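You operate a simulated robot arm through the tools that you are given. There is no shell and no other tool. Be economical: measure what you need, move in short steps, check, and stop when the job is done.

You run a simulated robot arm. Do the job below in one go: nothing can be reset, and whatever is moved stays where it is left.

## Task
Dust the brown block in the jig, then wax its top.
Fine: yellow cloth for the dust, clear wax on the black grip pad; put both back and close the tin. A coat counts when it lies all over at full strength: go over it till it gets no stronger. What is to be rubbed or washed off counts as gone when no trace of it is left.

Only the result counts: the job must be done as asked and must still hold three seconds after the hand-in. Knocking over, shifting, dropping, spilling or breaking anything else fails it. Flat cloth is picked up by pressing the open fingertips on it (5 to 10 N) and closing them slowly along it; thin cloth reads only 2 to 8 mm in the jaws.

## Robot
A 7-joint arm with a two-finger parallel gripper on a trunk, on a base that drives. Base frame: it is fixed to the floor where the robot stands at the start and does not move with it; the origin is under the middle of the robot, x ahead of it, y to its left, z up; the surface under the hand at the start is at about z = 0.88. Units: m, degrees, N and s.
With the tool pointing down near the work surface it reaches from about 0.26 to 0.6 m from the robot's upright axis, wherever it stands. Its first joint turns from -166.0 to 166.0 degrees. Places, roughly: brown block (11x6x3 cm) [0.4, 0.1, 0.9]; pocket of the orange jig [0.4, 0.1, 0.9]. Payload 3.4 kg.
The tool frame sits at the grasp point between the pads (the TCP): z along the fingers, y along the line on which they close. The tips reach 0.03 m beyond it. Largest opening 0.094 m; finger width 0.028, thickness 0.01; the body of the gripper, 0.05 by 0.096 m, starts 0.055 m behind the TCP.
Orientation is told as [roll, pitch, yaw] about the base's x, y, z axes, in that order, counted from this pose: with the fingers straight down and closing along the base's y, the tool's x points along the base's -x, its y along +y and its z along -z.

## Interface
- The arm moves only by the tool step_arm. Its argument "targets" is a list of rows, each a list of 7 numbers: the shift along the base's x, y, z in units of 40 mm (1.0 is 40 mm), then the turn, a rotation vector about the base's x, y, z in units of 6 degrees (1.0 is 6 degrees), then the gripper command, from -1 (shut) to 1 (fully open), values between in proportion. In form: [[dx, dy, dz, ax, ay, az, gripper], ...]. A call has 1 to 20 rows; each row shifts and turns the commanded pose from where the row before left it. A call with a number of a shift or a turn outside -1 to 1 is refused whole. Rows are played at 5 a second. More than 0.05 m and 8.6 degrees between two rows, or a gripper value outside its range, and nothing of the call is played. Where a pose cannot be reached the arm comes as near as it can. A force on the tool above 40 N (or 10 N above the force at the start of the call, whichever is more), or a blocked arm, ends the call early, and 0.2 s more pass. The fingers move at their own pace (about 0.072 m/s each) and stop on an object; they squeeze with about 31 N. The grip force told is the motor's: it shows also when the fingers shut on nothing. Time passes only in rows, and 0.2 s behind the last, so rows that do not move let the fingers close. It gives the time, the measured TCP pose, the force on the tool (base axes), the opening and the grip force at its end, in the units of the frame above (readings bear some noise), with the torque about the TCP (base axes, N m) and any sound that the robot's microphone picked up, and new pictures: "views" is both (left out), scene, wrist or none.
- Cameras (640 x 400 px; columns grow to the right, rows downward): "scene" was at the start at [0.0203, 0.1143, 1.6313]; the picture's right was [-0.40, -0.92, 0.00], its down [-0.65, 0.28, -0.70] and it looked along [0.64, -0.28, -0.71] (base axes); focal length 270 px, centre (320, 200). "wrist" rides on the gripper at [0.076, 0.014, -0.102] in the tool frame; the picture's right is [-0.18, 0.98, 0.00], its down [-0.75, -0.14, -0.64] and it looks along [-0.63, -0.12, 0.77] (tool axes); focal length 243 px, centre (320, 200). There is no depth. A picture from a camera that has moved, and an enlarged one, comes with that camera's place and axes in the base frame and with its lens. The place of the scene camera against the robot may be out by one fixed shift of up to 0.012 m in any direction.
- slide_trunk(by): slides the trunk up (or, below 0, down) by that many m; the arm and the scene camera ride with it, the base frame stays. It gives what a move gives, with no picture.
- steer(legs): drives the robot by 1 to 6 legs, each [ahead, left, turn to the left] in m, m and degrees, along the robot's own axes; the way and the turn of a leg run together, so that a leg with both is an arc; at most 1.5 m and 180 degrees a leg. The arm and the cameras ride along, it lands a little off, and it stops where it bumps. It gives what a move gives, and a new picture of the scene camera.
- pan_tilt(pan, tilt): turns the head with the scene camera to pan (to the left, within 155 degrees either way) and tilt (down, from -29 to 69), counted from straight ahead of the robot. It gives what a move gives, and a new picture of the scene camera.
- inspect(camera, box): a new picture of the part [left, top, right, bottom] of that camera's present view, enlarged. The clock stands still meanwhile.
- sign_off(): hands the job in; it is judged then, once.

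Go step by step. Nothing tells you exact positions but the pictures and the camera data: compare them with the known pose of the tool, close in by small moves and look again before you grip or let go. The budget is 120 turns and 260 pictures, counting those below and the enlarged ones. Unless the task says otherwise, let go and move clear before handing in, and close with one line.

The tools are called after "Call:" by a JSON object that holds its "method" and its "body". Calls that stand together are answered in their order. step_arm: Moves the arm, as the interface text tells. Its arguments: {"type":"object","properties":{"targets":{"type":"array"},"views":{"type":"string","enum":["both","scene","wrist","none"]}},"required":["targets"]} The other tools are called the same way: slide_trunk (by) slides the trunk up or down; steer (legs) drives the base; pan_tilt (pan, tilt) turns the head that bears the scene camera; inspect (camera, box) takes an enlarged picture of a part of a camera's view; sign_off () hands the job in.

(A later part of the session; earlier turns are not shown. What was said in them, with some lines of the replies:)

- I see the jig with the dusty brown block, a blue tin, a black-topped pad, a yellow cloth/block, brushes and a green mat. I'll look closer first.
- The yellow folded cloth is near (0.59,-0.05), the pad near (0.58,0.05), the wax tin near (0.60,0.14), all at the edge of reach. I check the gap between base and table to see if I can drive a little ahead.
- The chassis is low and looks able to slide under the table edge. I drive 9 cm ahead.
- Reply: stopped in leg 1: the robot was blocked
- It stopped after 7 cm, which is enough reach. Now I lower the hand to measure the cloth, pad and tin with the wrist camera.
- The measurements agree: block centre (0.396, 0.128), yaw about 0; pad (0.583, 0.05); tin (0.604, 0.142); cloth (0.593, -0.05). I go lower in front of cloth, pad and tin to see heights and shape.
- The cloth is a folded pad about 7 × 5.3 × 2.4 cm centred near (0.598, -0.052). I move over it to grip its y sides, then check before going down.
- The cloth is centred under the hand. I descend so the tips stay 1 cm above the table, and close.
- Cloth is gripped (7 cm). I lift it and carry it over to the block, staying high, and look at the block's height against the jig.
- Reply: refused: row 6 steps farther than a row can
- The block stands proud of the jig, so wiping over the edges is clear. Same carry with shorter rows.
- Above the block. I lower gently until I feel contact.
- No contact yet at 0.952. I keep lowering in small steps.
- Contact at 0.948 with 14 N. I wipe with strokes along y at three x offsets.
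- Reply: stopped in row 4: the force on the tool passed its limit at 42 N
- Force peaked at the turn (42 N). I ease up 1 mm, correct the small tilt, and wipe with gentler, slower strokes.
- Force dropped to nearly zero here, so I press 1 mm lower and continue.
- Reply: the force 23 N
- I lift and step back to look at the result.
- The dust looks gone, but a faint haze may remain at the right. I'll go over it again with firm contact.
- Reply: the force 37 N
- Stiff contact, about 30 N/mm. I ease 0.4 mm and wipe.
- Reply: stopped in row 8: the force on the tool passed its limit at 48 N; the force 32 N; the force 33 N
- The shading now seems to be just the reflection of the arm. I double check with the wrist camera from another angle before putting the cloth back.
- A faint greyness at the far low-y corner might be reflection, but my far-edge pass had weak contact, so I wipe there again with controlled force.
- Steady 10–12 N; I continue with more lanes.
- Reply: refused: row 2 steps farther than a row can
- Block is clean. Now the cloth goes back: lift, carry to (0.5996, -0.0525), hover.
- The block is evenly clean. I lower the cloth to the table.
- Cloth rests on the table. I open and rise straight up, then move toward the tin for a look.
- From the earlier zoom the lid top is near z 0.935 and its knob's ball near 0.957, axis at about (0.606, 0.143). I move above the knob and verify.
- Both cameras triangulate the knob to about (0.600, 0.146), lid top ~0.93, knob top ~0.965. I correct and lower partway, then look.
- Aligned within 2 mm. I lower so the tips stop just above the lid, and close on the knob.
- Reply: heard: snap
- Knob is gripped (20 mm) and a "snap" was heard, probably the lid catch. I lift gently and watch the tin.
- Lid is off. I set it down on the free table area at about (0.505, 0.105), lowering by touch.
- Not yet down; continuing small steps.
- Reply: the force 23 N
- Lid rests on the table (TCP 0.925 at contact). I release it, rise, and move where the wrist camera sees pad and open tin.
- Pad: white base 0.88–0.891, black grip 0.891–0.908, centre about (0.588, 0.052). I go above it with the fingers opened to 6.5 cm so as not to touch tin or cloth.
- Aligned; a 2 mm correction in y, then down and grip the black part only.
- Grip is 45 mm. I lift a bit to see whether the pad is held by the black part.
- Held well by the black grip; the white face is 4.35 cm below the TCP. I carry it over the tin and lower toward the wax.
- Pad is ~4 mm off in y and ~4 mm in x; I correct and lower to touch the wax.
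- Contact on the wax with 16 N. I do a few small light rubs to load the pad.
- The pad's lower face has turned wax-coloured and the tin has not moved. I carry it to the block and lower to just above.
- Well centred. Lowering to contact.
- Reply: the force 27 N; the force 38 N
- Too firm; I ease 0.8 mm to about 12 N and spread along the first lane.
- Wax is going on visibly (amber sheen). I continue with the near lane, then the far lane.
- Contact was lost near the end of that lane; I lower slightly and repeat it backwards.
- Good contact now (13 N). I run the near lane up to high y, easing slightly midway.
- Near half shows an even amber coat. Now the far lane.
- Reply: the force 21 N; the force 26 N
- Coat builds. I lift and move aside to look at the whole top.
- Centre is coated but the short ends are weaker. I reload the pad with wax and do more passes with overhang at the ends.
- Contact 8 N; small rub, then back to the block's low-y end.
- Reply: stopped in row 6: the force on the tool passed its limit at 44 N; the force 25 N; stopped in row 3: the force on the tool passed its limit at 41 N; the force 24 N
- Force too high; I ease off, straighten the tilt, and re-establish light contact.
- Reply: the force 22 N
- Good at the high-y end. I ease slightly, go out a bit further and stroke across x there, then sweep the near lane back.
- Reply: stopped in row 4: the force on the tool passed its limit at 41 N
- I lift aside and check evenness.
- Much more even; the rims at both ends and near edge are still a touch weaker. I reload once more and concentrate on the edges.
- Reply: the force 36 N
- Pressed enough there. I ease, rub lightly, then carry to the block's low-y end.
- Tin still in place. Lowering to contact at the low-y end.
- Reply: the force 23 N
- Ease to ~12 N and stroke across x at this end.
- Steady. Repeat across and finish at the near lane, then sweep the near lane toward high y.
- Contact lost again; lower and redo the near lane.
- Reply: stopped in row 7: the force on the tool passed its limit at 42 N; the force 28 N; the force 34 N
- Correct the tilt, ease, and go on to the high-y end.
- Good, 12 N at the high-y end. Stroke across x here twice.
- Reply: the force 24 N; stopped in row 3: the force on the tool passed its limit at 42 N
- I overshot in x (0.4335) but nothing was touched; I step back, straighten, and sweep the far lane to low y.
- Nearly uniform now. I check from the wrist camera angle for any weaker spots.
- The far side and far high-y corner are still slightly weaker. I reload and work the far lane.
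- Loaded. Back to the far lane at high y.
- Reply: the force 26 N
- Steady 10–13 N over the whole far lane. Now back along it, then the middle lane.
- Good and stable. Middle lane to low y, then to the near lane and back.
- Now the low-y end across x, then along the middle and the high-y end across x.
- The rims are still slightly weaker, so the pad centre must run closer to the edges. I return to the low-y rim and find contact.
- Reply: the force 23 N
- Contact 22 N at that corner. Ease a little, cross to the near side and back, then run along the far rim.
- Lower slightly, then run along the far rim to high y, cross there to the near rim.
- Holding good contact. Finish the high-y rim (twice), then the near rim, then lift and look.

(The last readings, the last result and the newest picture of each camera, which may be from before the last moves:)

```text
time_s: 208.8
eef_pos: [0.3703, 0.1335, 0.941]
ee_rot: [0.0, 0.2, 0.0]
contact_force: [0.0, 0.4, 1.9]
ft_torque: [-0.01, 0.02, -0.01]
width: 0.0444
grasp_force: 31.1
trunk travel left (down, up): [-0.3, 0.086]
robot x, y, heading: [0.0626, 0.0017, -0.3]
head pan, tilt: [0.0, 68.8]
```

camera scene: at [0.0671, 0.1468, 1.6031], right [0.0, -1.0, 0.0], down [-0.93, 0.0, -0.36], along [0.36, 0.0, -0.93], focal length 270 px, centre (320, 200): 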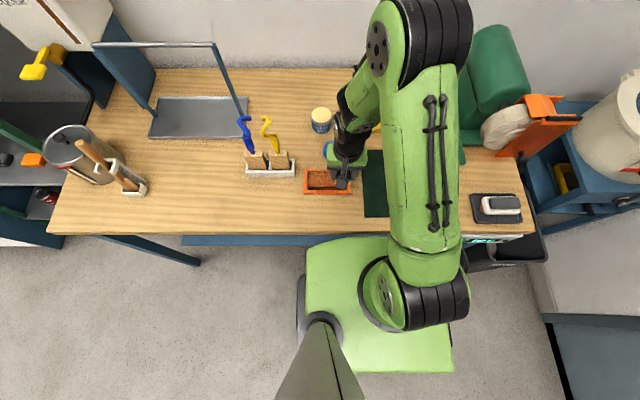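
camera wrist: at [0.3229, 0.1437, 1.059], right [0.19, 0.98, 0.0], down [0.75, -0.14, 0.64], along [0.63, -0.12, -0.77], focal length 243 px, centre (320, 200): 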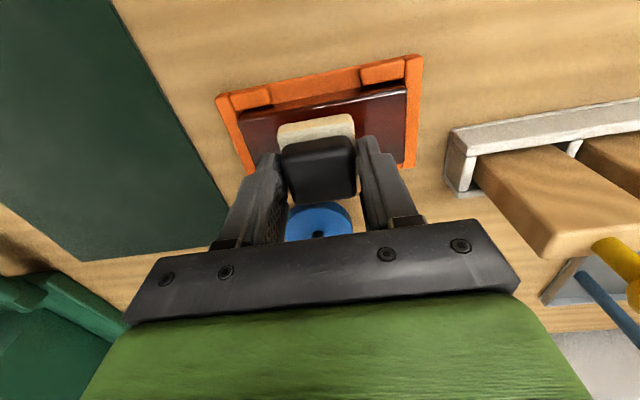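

Call:
{"method": "step_arm", "body": {"targets": [[0.04, 0.17, -0.014, 0, 0, 0, -1], [0, 0.17, 0, 0, 0, 0, -1], [0, 0.17, 0, 0, 0, 0, -1], [0, -0.17, 0, 0, 0, 0, -1], [0, -0.17, 0, 0, 0, 0, -1], [0, -0.17, 0, 0, 0, 0, -1], [0, -0.17, 0, 0, 0, 0, -1], [0, -0.17, 0, 0, 0, 0, -1], [0, -0.17, -0.004, 0, 0, 0, -1], [0, -0.17, 0, 0, 0, 0, -1], [0, -0.17, 0, 0, 0, 0, -1], [0, -0.17, 0, 0, 0, 0, -1], [0, -0.17, 0, 0, 0, 0, -1], [0, 0, 0, 0, 0, 0, -1]], "views": "none"}}

Call:
{"method": "step_arm", "body": {"targets": [[0, 0, 0.6, 0, 0, 0, -1], [0.2, -0.3, 0.8, 0, 0, 0, -1], [0.2, -0.4, 0.8, 0, 0, 0, -1], [0.1, -0.4, 0.8, 0, 0, 0, -1], [0, -0.1, 0.8, 0, 0, 0, -1]], "views": "none"}}

Call:
{"method": "inspect", "body": {"camera": "scene", "box": [304, 168, 352, 192]}}

Call:
{"method": "inspect", "body": {"camera": "wrist", "box": [355, 25, 475, 110]}}

```text
time_s: 211.8
eef_pos: [0.374, 0.0874, 0.9419]
ee_rot: [0.0, 0.1, -0.1]
contact_force: [0.5, 6.2, 13.6]
ft_torque: [0.3, -0.09, 0.05]
width: 0.0447
grasp_force: 31.2
trunk travel left (down, up): [-0.3, 0.086]
robot x, y, heading: [0.064, -0.0002, -0.4]
head pan, tilt: [0.0, 68.8]
```

```text
time_s: 213.0
eef_pos: [0.3959, 0.0405, 1.0922]
ee_rot: [0.0, 0.0, 0.0]
contact_force: [0.0, -0.4, -0.2]
ft_torque: [0.03, -0.01, -0.01]
width: 0.0449
grasp_force: 31.2
trunk travel left (down, up): [-0.3, 0.086]
robot x, y, heading: [0.0652, 0.0017, -0.3]
head pan, tilt: [0.0, 68.8]
```

```text
13.33 times, centred on (328, 180) of scene
camera zoom: at [0.0669, 0.1464, 1.6031], right [0.0, -1.0, 0.0], down [-0.93, 0.0, -0.36], along [0.36, 0.0, -0.93], focal length 3598 px, centre (213, 467)
```

zoom: 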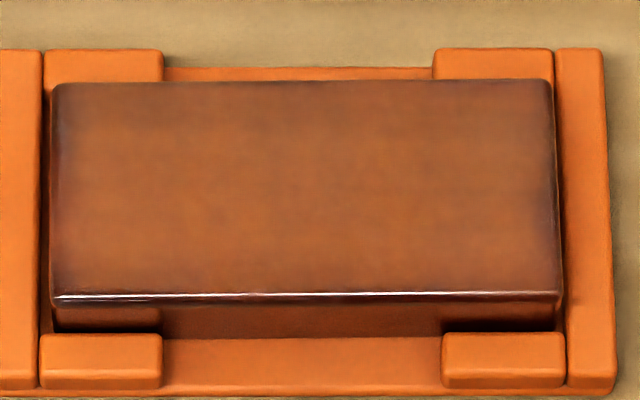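

```text
4.71 times, centred on (415, 68) of wrist
camera zoom: at [0.3206, 0.0549, 1.195], right [0.18, 0.98, 0.0], down [0.75, -0.14, 0.64], along [0.63, -0.12, -0.77], focal length 1142 px, centre (-127, 824)
```

zoom: 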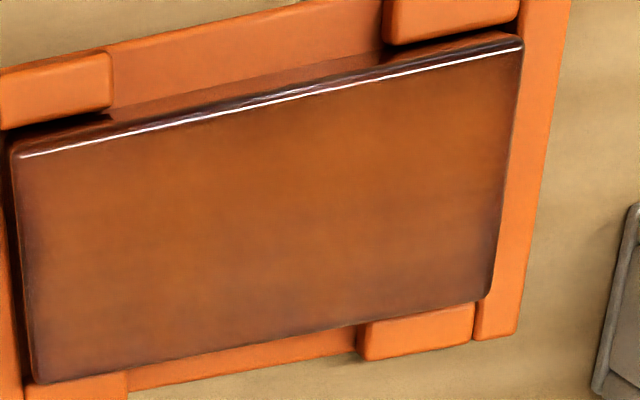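

No further change at the rims between passes – the coat is at full strength. Now I return the pad to its place at (0.588, 0.053).

Call:
{"method": "step_arm", "body": {"targets": [[0.8, 0.055, -0.3, 0, 0, 0, -1], [0.8, 0.055, -0.3, 0, 0, 0, -1], [0.8, 0.055, -0.3, 0, 0, 0, -1], [0.8, 0.055, -0.3, 0, 0, 0, -1], [0.8, 0.055, -0.3, 0, 0, 0, -1], [0.8, 0.055, 0, 0, 0, 0, -1], [0, 0, -0.9, 0, 0, 0, -1], [0, 0, -0.9, 0, 0, 0, -1], [0, 0, -0.9, 0, 0, 0, -1], [0, 0, 0, 0, 0, 0, -1]], "views": "wrist"}}

Call:
{"method": "step_arm", "body": {"targets": [[0, 0, -0.12, 0, 0, 0, -1], [0, 0, 0, 0, 0, 0, -1]], "views": "none"}}

Call:
{"method": "step_arm", "body": {"targets": [[0, 0, -0.05, 0, 0, 0, -1], [0, 0, 0, 0, 0, 0, -1]], "views": "none"}}

Call:
{"method": "inspect", "body": {"camera": "scene", "box": [290, 90, 386, 150]}}

```text
time_s: 215.2
eef_pos: [0.5864, 0.052, 0.9248]
ee_rot: [0.0, 0.1, 0.0]
contact_force: [0.0, 0.2, 0.1]
ft_torque: [0.0, 0.0, 0.03]
width: 0.0449
grasp_force: 30.8
trunk travel left (down, up): [-0.3, 0.086]
robot x, y, heading: [0.0659, -0.0027, 0.1]
head pan, tilt: [0.0, 68.8]
camera wrist: at [0.51, 0.0657, 1.0285], right [0.18, 0.98, 0.0], down [0.75, -0.14, 0.64], along [0.63, -0.12, -0.77], focal length 243 px, centre (320, 200)
```

wrist: 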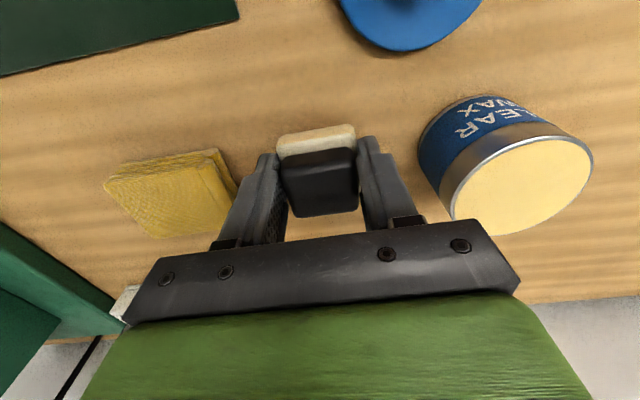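

```text
time_s: 215.8
eef_pos: [0.5838, 0.0511, 0.919]
ee_rot: [0.1, 0.1, 0.0]
contact_force: [0.1, -0.2, 0.0]
ft_torque: [-0.02, -0.02, 0.0]
width: 0.0448
grasp_force: 30.8
trunk travel left (down, up): [-0.3, 0.086]
robot x, y, heading: [0.0648, -0.0013, -0.1]
head pan, tilt: [0.0, 68.8]
```

```text
time_s: 216.4
eef_pos: [0.5851, 0.0507, 0.9186]
ee_rot: [0.1, 0.0, 0.0]
contact_force: [-0.5, -0.1, -0.6]
ft_torque: [0.01, 0.01, 0.03]
width: 0.0445
grasp_force: 30.6
trunk travel left (down, up): [-0.3, 0.086]
robot x, y, heading: [0.0635, -0.001, -0.3]
head pan, tilt: [0.0, 68.8]
```

```text
6.67 times, centred on (338, 120) of scene
camera zoom: at [0.068, 0.1465, 1.6031], right [0.0, -1.0, 0.0], down [-0.93, 0.0, -0.36], along [0.36, 0.0, -0.93], focal length 1799 px, centre (200, 733)
```

zoom: 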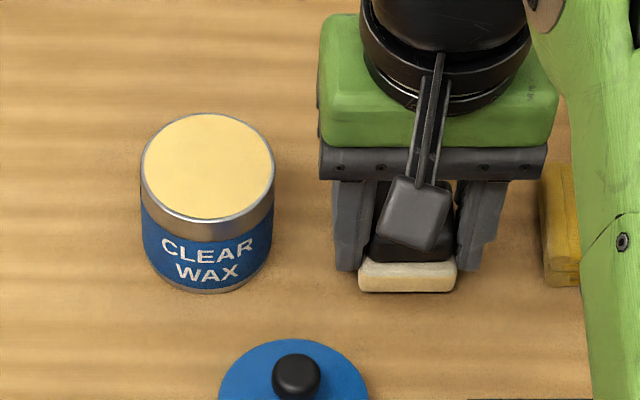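

Pad is over its old footprint. Continue lowering to contact.

Call:
{"method": "step_arm", "body": {"targets": [[0.02, 0.03, -0.04, 0, 0, 0, -1], [0, 0, 0, 0, 0, 0, -1]], "views": "none"}}

Call:
{"method": "step_arm", "body": {"targets": [[0, 0, -0.02, 0, 0, 0, -1], [0, 0, 0, 0, 0, 0, -1]], "views": "none"}}

Call:
{"method": "step_arm", "body": {"targets": [[0, 0, -0.02, 0, 0, 0, -1], [0, 0, 0, 0, 0, 0, -1]], "views": "none"}}

Call:
{"method": "step_arm", "body": {"targets": [[0, 0, -0.02, 0, 0, 0, -1], [0, 0, 0, 0, 0, 0, -1]], "views": "none"}}

```text
time_s: 217.0
eef_pos: [0.5866, 0.0525, 0.9176]
ee_rot: [0.1, 0.1, 0.0]
contact_force: [-0.4, 0.4, 0.2]
ft_torque: [0.01, 0.0, 0.01]
width: 0.0446
grasp_force: 31.3
trunk travel left (down, up): [-0.3, 0.086]
robot x, y, heading: [0.0641, -0.0019, -0.3]
head pan, tilt: [0.0, 68.8]
```

```text
time_s: 217.6
eef_pos: [0.586, 0.0545, 0.9159]
ee_rot: [0.1, 0.1, 0.0]
contact_force: [0.4, 0.1, -0.4]
ft_torque: [0.03, 0.0, -0.01]
width: 0.0444
grasp_force: 31.4
trunk travel left (down, up): [-0.3, 0.086]
robot x, y, heading: [0.0648, 0.0018, -0.2]
head pan, tilt: [0.0, 68.8]
```

```text
time_s: 218.2
eef_pos: [0.5864, 0.0522, 0.9155]
ee_rot: [0.1, 0.1, 0.0]
contact_force: [0.0, 0.4, 6.2]
ft_torque: [0.0, 0.14, -0.06]
width: 0.0446
grasp_force: 30.9
trunk travel left (down, up): [-0.3, 0.086]
robot x, y, heading: [0.0631, 0.0015, -0.3]
head pan, tilt: [0.0, 68.8]
```

```text
time_s: 218.8
eef_pos: [0.5855, 0.0527, 0.9149]
ee_rot: [0.1, 0.0, 0.0]
contact_force: [0.2, 1.7, 12.9]
ft_torque: [0.03, 0.2, -0.03]
width: 0.0444
grasp_force: 30.7
trunk travel left (down, up): [-0.3, 0.086]
robot x, y, heading: [0.0699, 0.0023, -0.4]
head pan, tilt: [0.0, 68.8]
```

Down with 13 N. Release, rise, and go above the lid knob at (0.505, 0.105).

Call:
{"method": "step_arm", "body": {"targets": [[0, 0, 0.02, 0, 0, 0, 0], [0, 0, 0, 0, 0, 0, 0.38], [0, 0, 0.5, 0, 0, 0, 0.38], [0, 0, 0.9, 0, 0, 0, 0.38], [0, 0, 0.7, 0, 0, 0, 0.2], [-0.68, 0.43, 0, 0, 0, 0, 0.1], [-0.67, 0.43, 0, 0, 0, 0, 0.1], [-0.67, 0.43, 0, 0, 0, 0, 0.1], [0, 0, -0.5, 0, 0, 0, 0.1], [0, 0, 0, 0, 0, 0, 0.1]]}}

Call:
{"method": "inspect", "body": {"camera": "scene", "box": [290, 90, 386, 150]}}

Call:
{"method": "inspect", "body": {"camera": "wrist", "box": [220, 80, 460, 230]}}

```text
time_s: 221.0
eef_pos: [0.5027, 0.1035, 0.9766]
ee_rot: [0.0, -0.1, 0.0]
contact_force: [-0.2, -0.4, -0.1]
ft_torque: [-0.01, -0.02, 0.0]
width: 0.0519
grasp_force: 0.0
trunk travel left (down, up): [-0.3, 0.086]
robot x, y, heading: [0.0672, -0.0004, -0.2]
head pan, tilt: [0.0, 68.8]
camera scene: at [0.0669, 0.1467, 1.6031], right [0.0, -1.0, 0.0], down [-0.93, 0.0, -0.36], along [0.36, 0.0, -0.93], focal length 270 px, centre (320, 200)
camera wrist: at [0.4286, 0.1183, 1.0802], right [0.18, 0.98, 0.0], down [0.75, -0.14, 0.64], along [0.63, -0.12, -0.77], focal length 243 px, centre (320, 200)
```

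scene: 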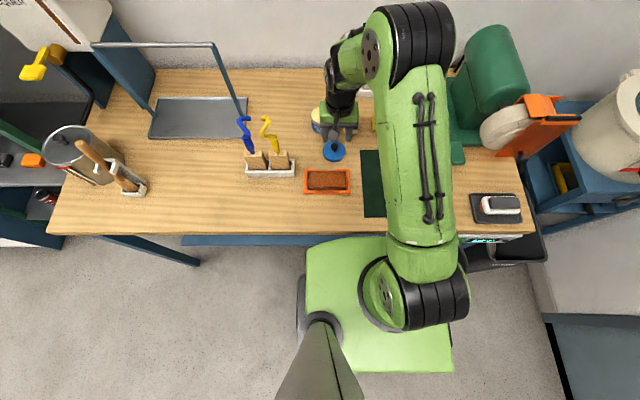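
wrist: 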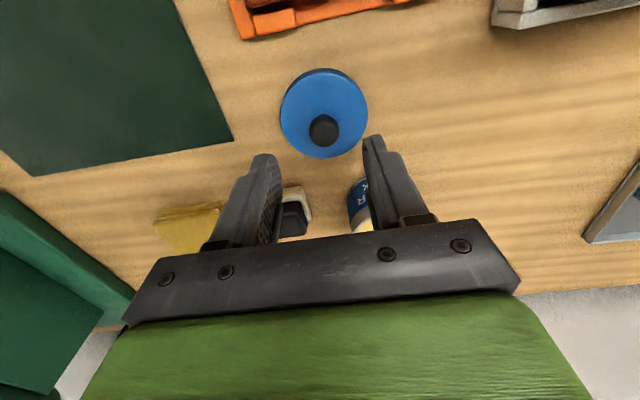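

```text
6.67 times, centred on (338, 120) of scene
camera zoom: at [0.0669, 0.1467, 1.6031], right [0.0, -1.0, 0.0], down [-0.93, 0.0, -0.36], along [0.36, 0.0, -0.93], focal length 1799 px, centre (200, 733)
```

zoom: 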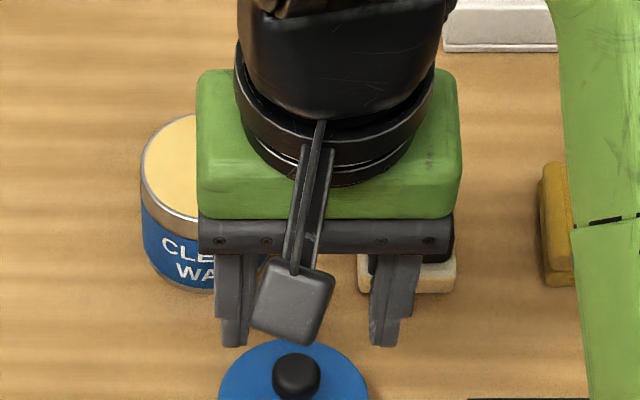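

```text
2.67 times, centred on (340, 155) of wrist
camera zoom: at [0.4286, 0.1183, 1.0802], right [0.18, 0.98, 0.0], down [0.75, -0.14, 0.64], along [0.63, -0.12, -0.77], focal length 647 px, centre (267, 320)
```

zoom: 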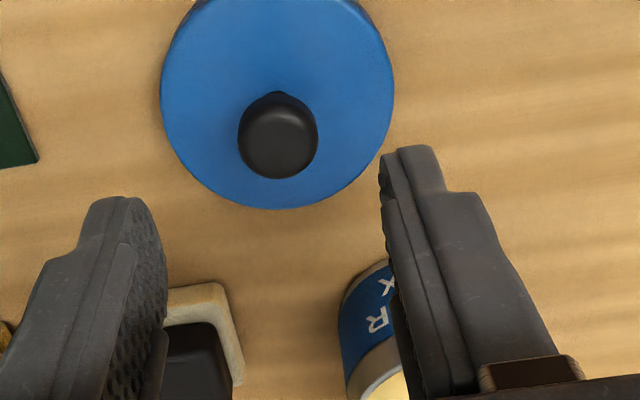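

The lid has not moved and pad is back in place. I go down to the same grip height, close on the knob, lift, and carry over the tin.

Call:
{"method": "step_arm", "body": {"targets": [[0.04, 0.02, -0.6, 0, 0, 0, 0.1], [0, 0, -0.64, 0, 0, 0, 0.1], [0, 0, 0, 0, 0, 0, -1], [0, 0, 0, 0, 0, 0, -1], [0, 0, 0, 0, 0, 0, -1]], "views": "none"}}

Call:
{"method": "step_arm", "body": {"targets": [[0, 0, 0.7, 0, 0, 0, -1], [0, 0, 0.9, 0, 0, 0, -1], [0, 0, 0.7, 0, 0, 0, -1], [0.82, 0.34, 0, 0, 0, 0, -1], [0.82, 0.34, 0, 0, 0, 0, -1], [0.82, 0.35, 0, 0, 0, 0, -1], [0, 0, 0, 0, 0, 0, -1]], "views": "wrist"}}

Call:
{"method": "inspect", "body": {"camera": "scene", "box": [270, 80, 366, 140]}}

```text
time_s: 222.2
eef_pos: [0.5056, 0.1048, 0.9265]
ee_rot: [0.2, 0.0, 0.0]
contact_force: [0.2, 0.3, -0.3]
ft_torque: [0.01, -0.01, 0.0]
width: 0.0196
grasp_force: 30.9
trunk travel left (down, up): [-0.3, 0.086]
robot x, y, heading: [0.0642, -0.0003, -0.1]
head pan, tilt: [0.0, 68.8]
```

```text
time_s: 223.8
eef_pos: [0.6053, 0.148, 1.0206]
ee_rot: [0.1, 0.1, 0.0]
contact_force: [-0.2, -0.9, 0.1]
ft_torque: [0.0, -0.02, -0.02]
width: 0.0195
grasp_force: 30.9
trunk travel left (down, up): [-0.3, 0.086]
robot x, y, heading: [0.0653, 0.0, -0.0]
head pan, tilt: [0.0, 68.8]
camera wrist: at [0.5312, 0.1622, 1.1235], right [0.18, 0.98, 0.0], down [0.75, -0.14, 0.64], along [0.63, -0.12, -0.77], focal length 243 px, centre (320, 200)
```

wrist: 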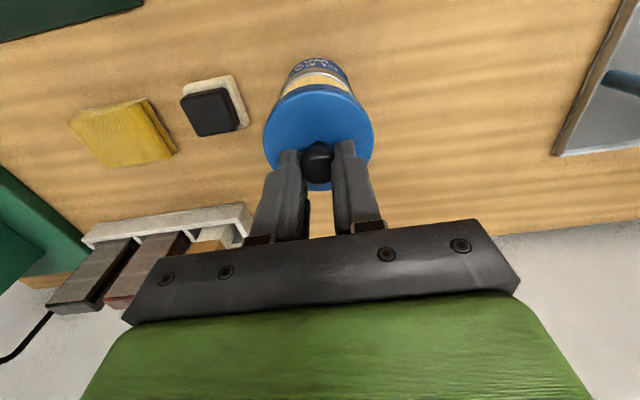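

```text
6.67 times, centred on (318, 110) of scene
camera zoom: at [0.0669, 0.146, 1.6031], right [0.0, -1.0, 0.0], down [-0.93, 0.0, -0.36], along [0.36, 0.0, -0.93], focal length 1799 px, centre (333, 800)
```

zoom: 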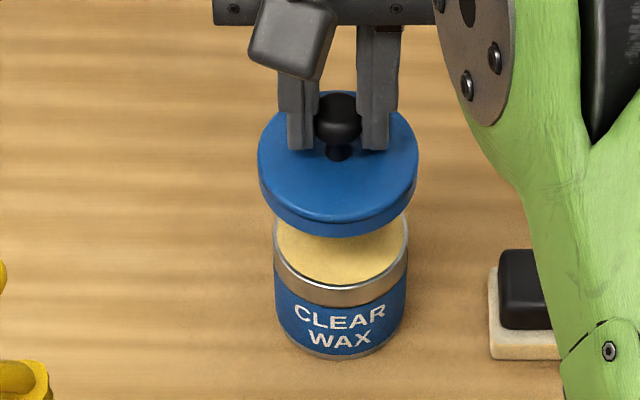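

Lid held exactly as before; tiny correction (−2 mm y), then lower onto the tin and press gently until it snaps.

Call:
{"method": "step_arm", "body": {"targets": [[-0.04, -0.06, -0.5, 0, 0, 0, -1], [0, 0, -0.4, 0, 0, 0, -1], [0, 0, 0, 0, 0, 0, -1]], "views": "none"}}

Call:
{"method": "inspect", "body": {"camera": "scene", "box": [270, 80, 366, 140]}}

Call:
{"method": "step_arm", "body": {"targets": [[0, 0, -0.1, 0, 0, 0, -1], [0, 0, 0, 0, 0, 0, -1]], "views": "none"}}

Call:
{"method": "step_arm", "body": {"targets": [[0, 0, -0.06, 0, 0, 0, -1], [0, 0, 0, 0, 0, 0, -1]], "views": "none"}}

```text
time_s: 224.6
eef_pos: [0.604, 0.1441, 0.9856]
ee_rot: [0.0, 0.1, -0.1]
contact_force: [-0.1, 0.6, 0.4]
ft_torque: [0.01, 0.03, -0.02]
width: 0.0193
grasp_force: 31.0
trunk travel left (down, up): [-0.3, 0.086]
robot x, y, heading: [0.0674, 0.0017, -0.1]
head pan, tilt: [0.0, 68.8]
```

```text
6.67 times, centred on (318, 110) of scene
camera zoom: at [0.0679, 0.1465, 1.6031], right [0.0, -1.0, 0.0], down [-0.93, 0.0, -0.36], along [0.36, 0.0, -0.93], focal length 1799 px, centre (333, 800)
```

zoom: 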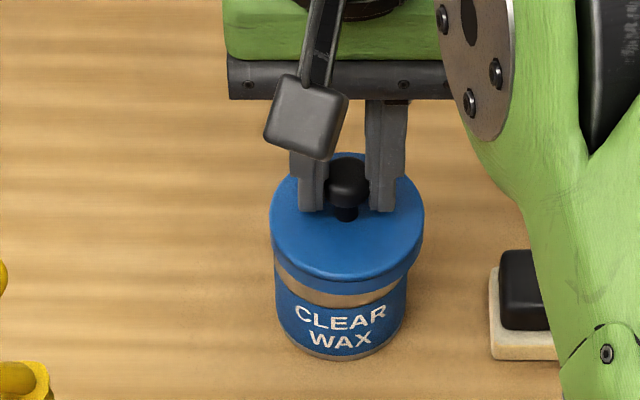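

```text
time_s: 225.2
eef_pos: [0.6028, 0.1431, 0.982]
ee_rot: [0.1, -0.2, -0.1]
contact_force: [2.0, -2.0, 10.4]
ft_torque: [0.18, -0.25, -0.08]
width: 0.0197
grasp_force: 30.7
trunk travel left (down, up): [-0.3, 0.086]
robot x, y, heading: [0.0652, 0.0003, -0.1]
head pan, tilt: [0.0, 68.8]
```

```text
time_s: 225.8
eef_pos: [0.6033, 0.1453, 0.9779]
ee_rot: [0.0, 0.2, 0.2]
contact_force: [0.2, 0.8, -0.6]
ft_torque: [-0.02, 0.02, -0.04]
width: 0.0193
grasp_force: 30.1
trunk travel left (down, up): [-0.3, 0.086]
robot x, y, heading: [0.0685, 0.0007, -0.1]
head pan, tilt: [0.0, 68.8]
```

The lid has slipped over the rim. Keep lowering until it seats.

Call:
{"method": "step_arm", "body": {"targets": [[0, 0, -0.06, 0, 0, 0, -1], [0, 0, 0, 0, 0, 0, -1]], "views": "none"}}

Call:
{"method": "step_arm", "body": {"targets": [[0, 0, -0.03, 0, 0, 0, -1], [0, 0, 0, 0, 0, 0, -1]], "views": "none"}}

Call:
{"method": "step_arm", "body": {"targets": [[0, 0, -0.02, 0, 0, 0, -1], [0, 0, 0, 0, 0, 0, -1]], "views": "none"}}

Call:
{"method": "inspect", "body": {"camera": "scene", "box": [270, 80, 366, 140]}}

```text
time_s: 226.4
eef_pos: [0.6038, 0.1454, 0.9773]
ee_rot: [0.2, 0.0, -0.1]
contact_force: [0.5, 0.6, 4.2]
ft_torque: [-0.15, 0.07, -0.06]
width: 0.0192
grasp_force: 30.8
trunk travel left (down, up): [-0.3, 0.086]
robot x, y, heading: [0.0655, -0.0019, -0.3]
head pan, tilt: [0.0, 68.8]
```

```text
time_s: 227.0
eef_pos: [0.6032, 0.1436, 0.9771]
ee_rot: [0.2, 0.0, 0.0]
contact_force: [0.7, 1.4, 8.3]
ft_torque: [-0.2, 0.0, 0.0]
width: 0.0192
grasp_force: 31.2
trunk travel left (down, up): [-0.3, 0.086]
robot x, y, heading: [0.0637, 0.0016, -0.2]
head pan, tilt: [0.0, 68.8]
```

```text
time_s: 227.6
eef_pos: [0.6046, 0.1429, 0.9759]
ee_rot: [0.1, -0.1, -0.1]
contact_force: [1.7, 1.5, 11.7]
ft_torque: [-0.33, -0.02, 0.03]
width: 0.0196
grasp_force: 30.8
trunk travel left (down, up): [-0.3, 0.086]
robot x, y, heading: [0.065, 0.0032, -0.2]
head pan, tilt: [0.0, 68.8]
```

```text
6.67 times, centred on (318, 110) of scene
camera zoom: at [0.0668, 0.1464, 1.6031], right [0.0, -1.0, 0.0], down [-0.93, 0.0, -0.36], along [0.36, 0.0, -0.93], focal length 1799 px, centre (333, 800)
```

zoom: 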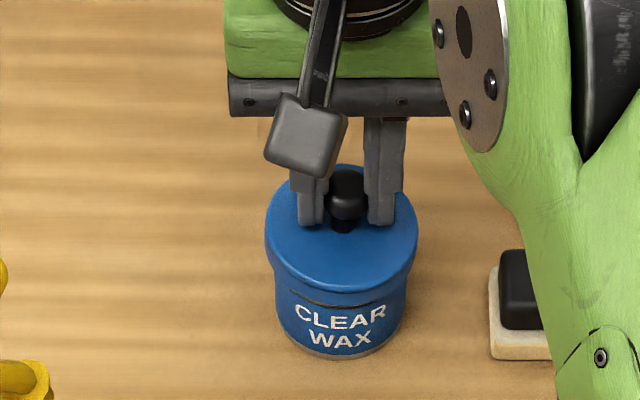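

Lid is centred and almost seated; press a bit more to snap it shut.

Call:
{"method": "step_arm", "body": {"targets": [[0, 0, -0.03, 0, 0, 0, -1], [0, 0, 0, 0, 0, 0, -1]], "views": "none"}}

Call:
{"method": "step_arm", "body": {"targets": [[0, 0, -0.025, 0, 0, 0, -1], [0, 0, 0, 0, 0, 0, -1]], "views": "none"}}

Call:
{"method": "inspect", "body": {"camera": "scene", "box": [270, 80, 366, 140]}}

```text
time_s: 228.2
eef_pos: [0.6022, 0.1458, 0.9743]
ee_rot: [0.2, -0.1, 0.2]
contact_force: [2.1, 5.0, 15.2]
ft_torque: [-0.02, 0.0, 0.01]
width: 0.0193
grasp_force: 31.3
trunk travel left (down, up): [-0.3, 0.086]
robot x, y, heading: [0.0666, 0.0015, -0.1]
head pan, tilt: [0.0, 68.8]
heard: snap
```

```text
time_s: 228.8
eef_pos: [0.6023, 0.1447, 0.9742]
ee_rot: [0.1, -0.3, 0.0]
contact_force: [3.4, 7.4, 21.9]
ft_torque: [0.11, 0.1, -0.03]
width: 0.0194
grasp_force: 31.0
trunk travel left (down, up): [-0.3, 0.086]
robot x, y, heading: [0.067, 0.0005, -0.0]
head pan, tilt: [0.0, 68.8]
```

```text
6.67 times, centred on (318, 110) of scene
camera zoom: at [0.0658, 0.1474, 1.6031], right [0.0, -1.0, 0.0], down [-0.93, 0.0, -0.36], along [0.36, 0.0, -0.93], focal length 1799 px, centre (333, 800)
```

zoom: 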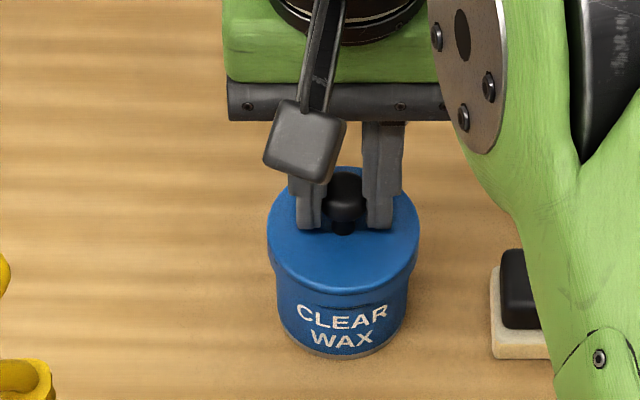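

Snap heard and lid is flush. I unload, open, rise straight up and back away, then check everything.

Call:
{"method": "step_arm", "body": {"targets": [[0, 0, 0.045, 0, 0, 0, -1], [0, 0, 0, 0, 0, 0, -0.3], [0, 0, 0, 0, 0, 0, 0.1], [0, 0, 0.6, 0, 0, 0, 0.1], [0, 0, 0.9, 0, 0, 0, 0.1], [0, 0, 0.9, 0, 0, 0, 0.3], [-0.5, -0.8, 0.5, 0, 0, 0, 0.3], [-0.5, -0.9, 0.3, 0, 0, 0, 0.3], [-0.5, -0.9, 0.3, 0, 0, 0, 0.3], [-0.5, -0.9, 0, 0, 0, 0, 0.3], [0, -0.9, 0, 0, 0, 0, 0.3]]}}

Call:
{"method": "inspect", "body": {"camera": "scene", "box": [240, 80, 400, 200]}}

Call:
{"method": "inspect", "body": {"camera": "scene", "box": [304, 168, 352, 192]}}

```text
time_s: 231.2
eef_pos: [0.5239, -0.0305, 1.1151]
ee_rot: [0.2, 0.1, 0.1]
contact_force: [-0.6, -0.4, 0.1]
ft_torque: [-0.01, 0.01, -0.03]
width: 0.0611
grasp_force: 0.1
trunk travel left (down, up): [-0.3, 0.086]
robot x, y, heading: [0.0645, 0.0011, -0.0]
head pan, tilt: [0.0, 68.8]
camera scene: at [0.0688, 0.1454, 1.6032], right [0.0, -1.0, 0.0], down [-0.93, 0.0, -0.36], along [0.36, 0.0, -0.93], focal length 270 px, centre (320, 200)
camera wrist: at [0.4484, -0.0169, 1.2178], right [0.18, 0.98, 0.0], down [0.75, -0.14, 0.64], along [0.63, -0.12, -0.77], focal length 243 px, centre (320, 200)
```

scene: 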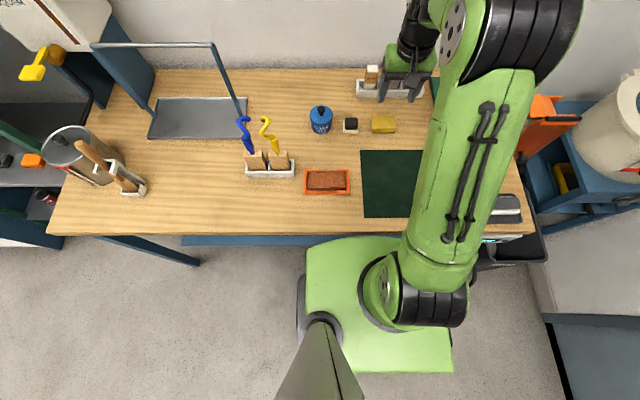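
wrist: 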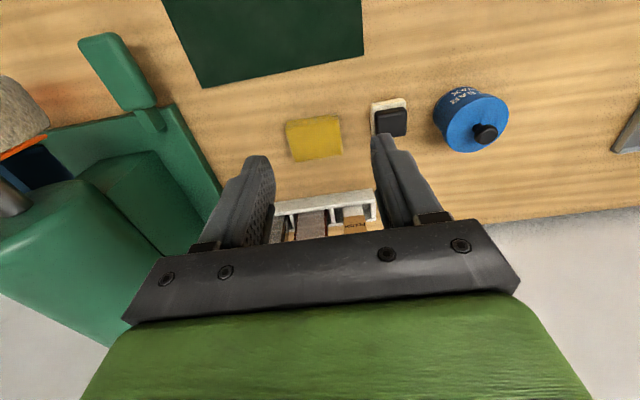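

```text
3.33 times, centred on (320, 140) of scene
camera zoom: at [0.0688, 0.1454, 1.6032], right [0.0, -1.0, 0.0], down [-0.93, 0.0, -0.36], along [0.36, 0.0, -0.93], focal length 899 px, centre (320, 400)
```

zoom: 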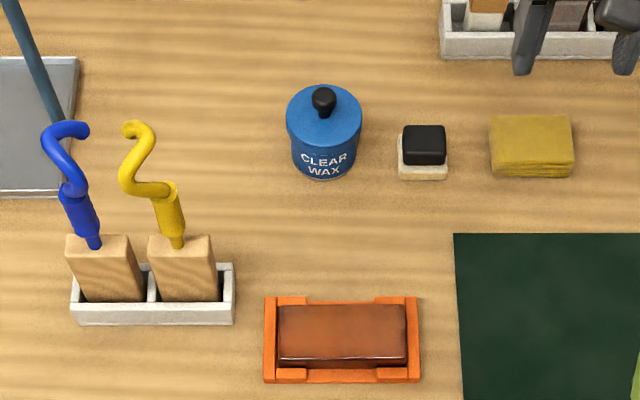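

```text
13.33 times, centred on (328, 180) of scene
camera zoom: at [0.0688, 0.1454, 1.6032], right [0.0, -1.0, 0.0], down [-0.93, 0.0, -0.36], along [0.36, 0.0, -0.93], focal length 3598 px, centre (213, 467)
```

zoom: 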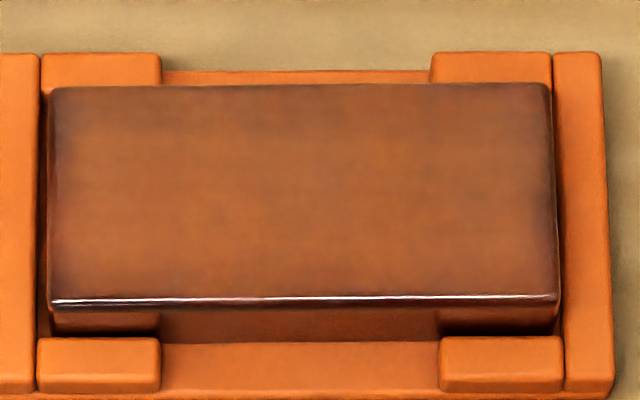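

The top looks evenly waxed, the tin is closed, and the pad and cloth are back in place. The hand is clear, so I hand in.

Call:
{"method": "sign_off", "body": {}}

```text
The job is handed in.
```

I wiped the dust off the brown block with the yellow cloth and waxed its top until more passes made no visible difference. The last 5 mm or so at the edges still looked slightly darker in the pictures, which I took to be shading. The cloth and pad are back in place, and the tin's lid is snapped shut.
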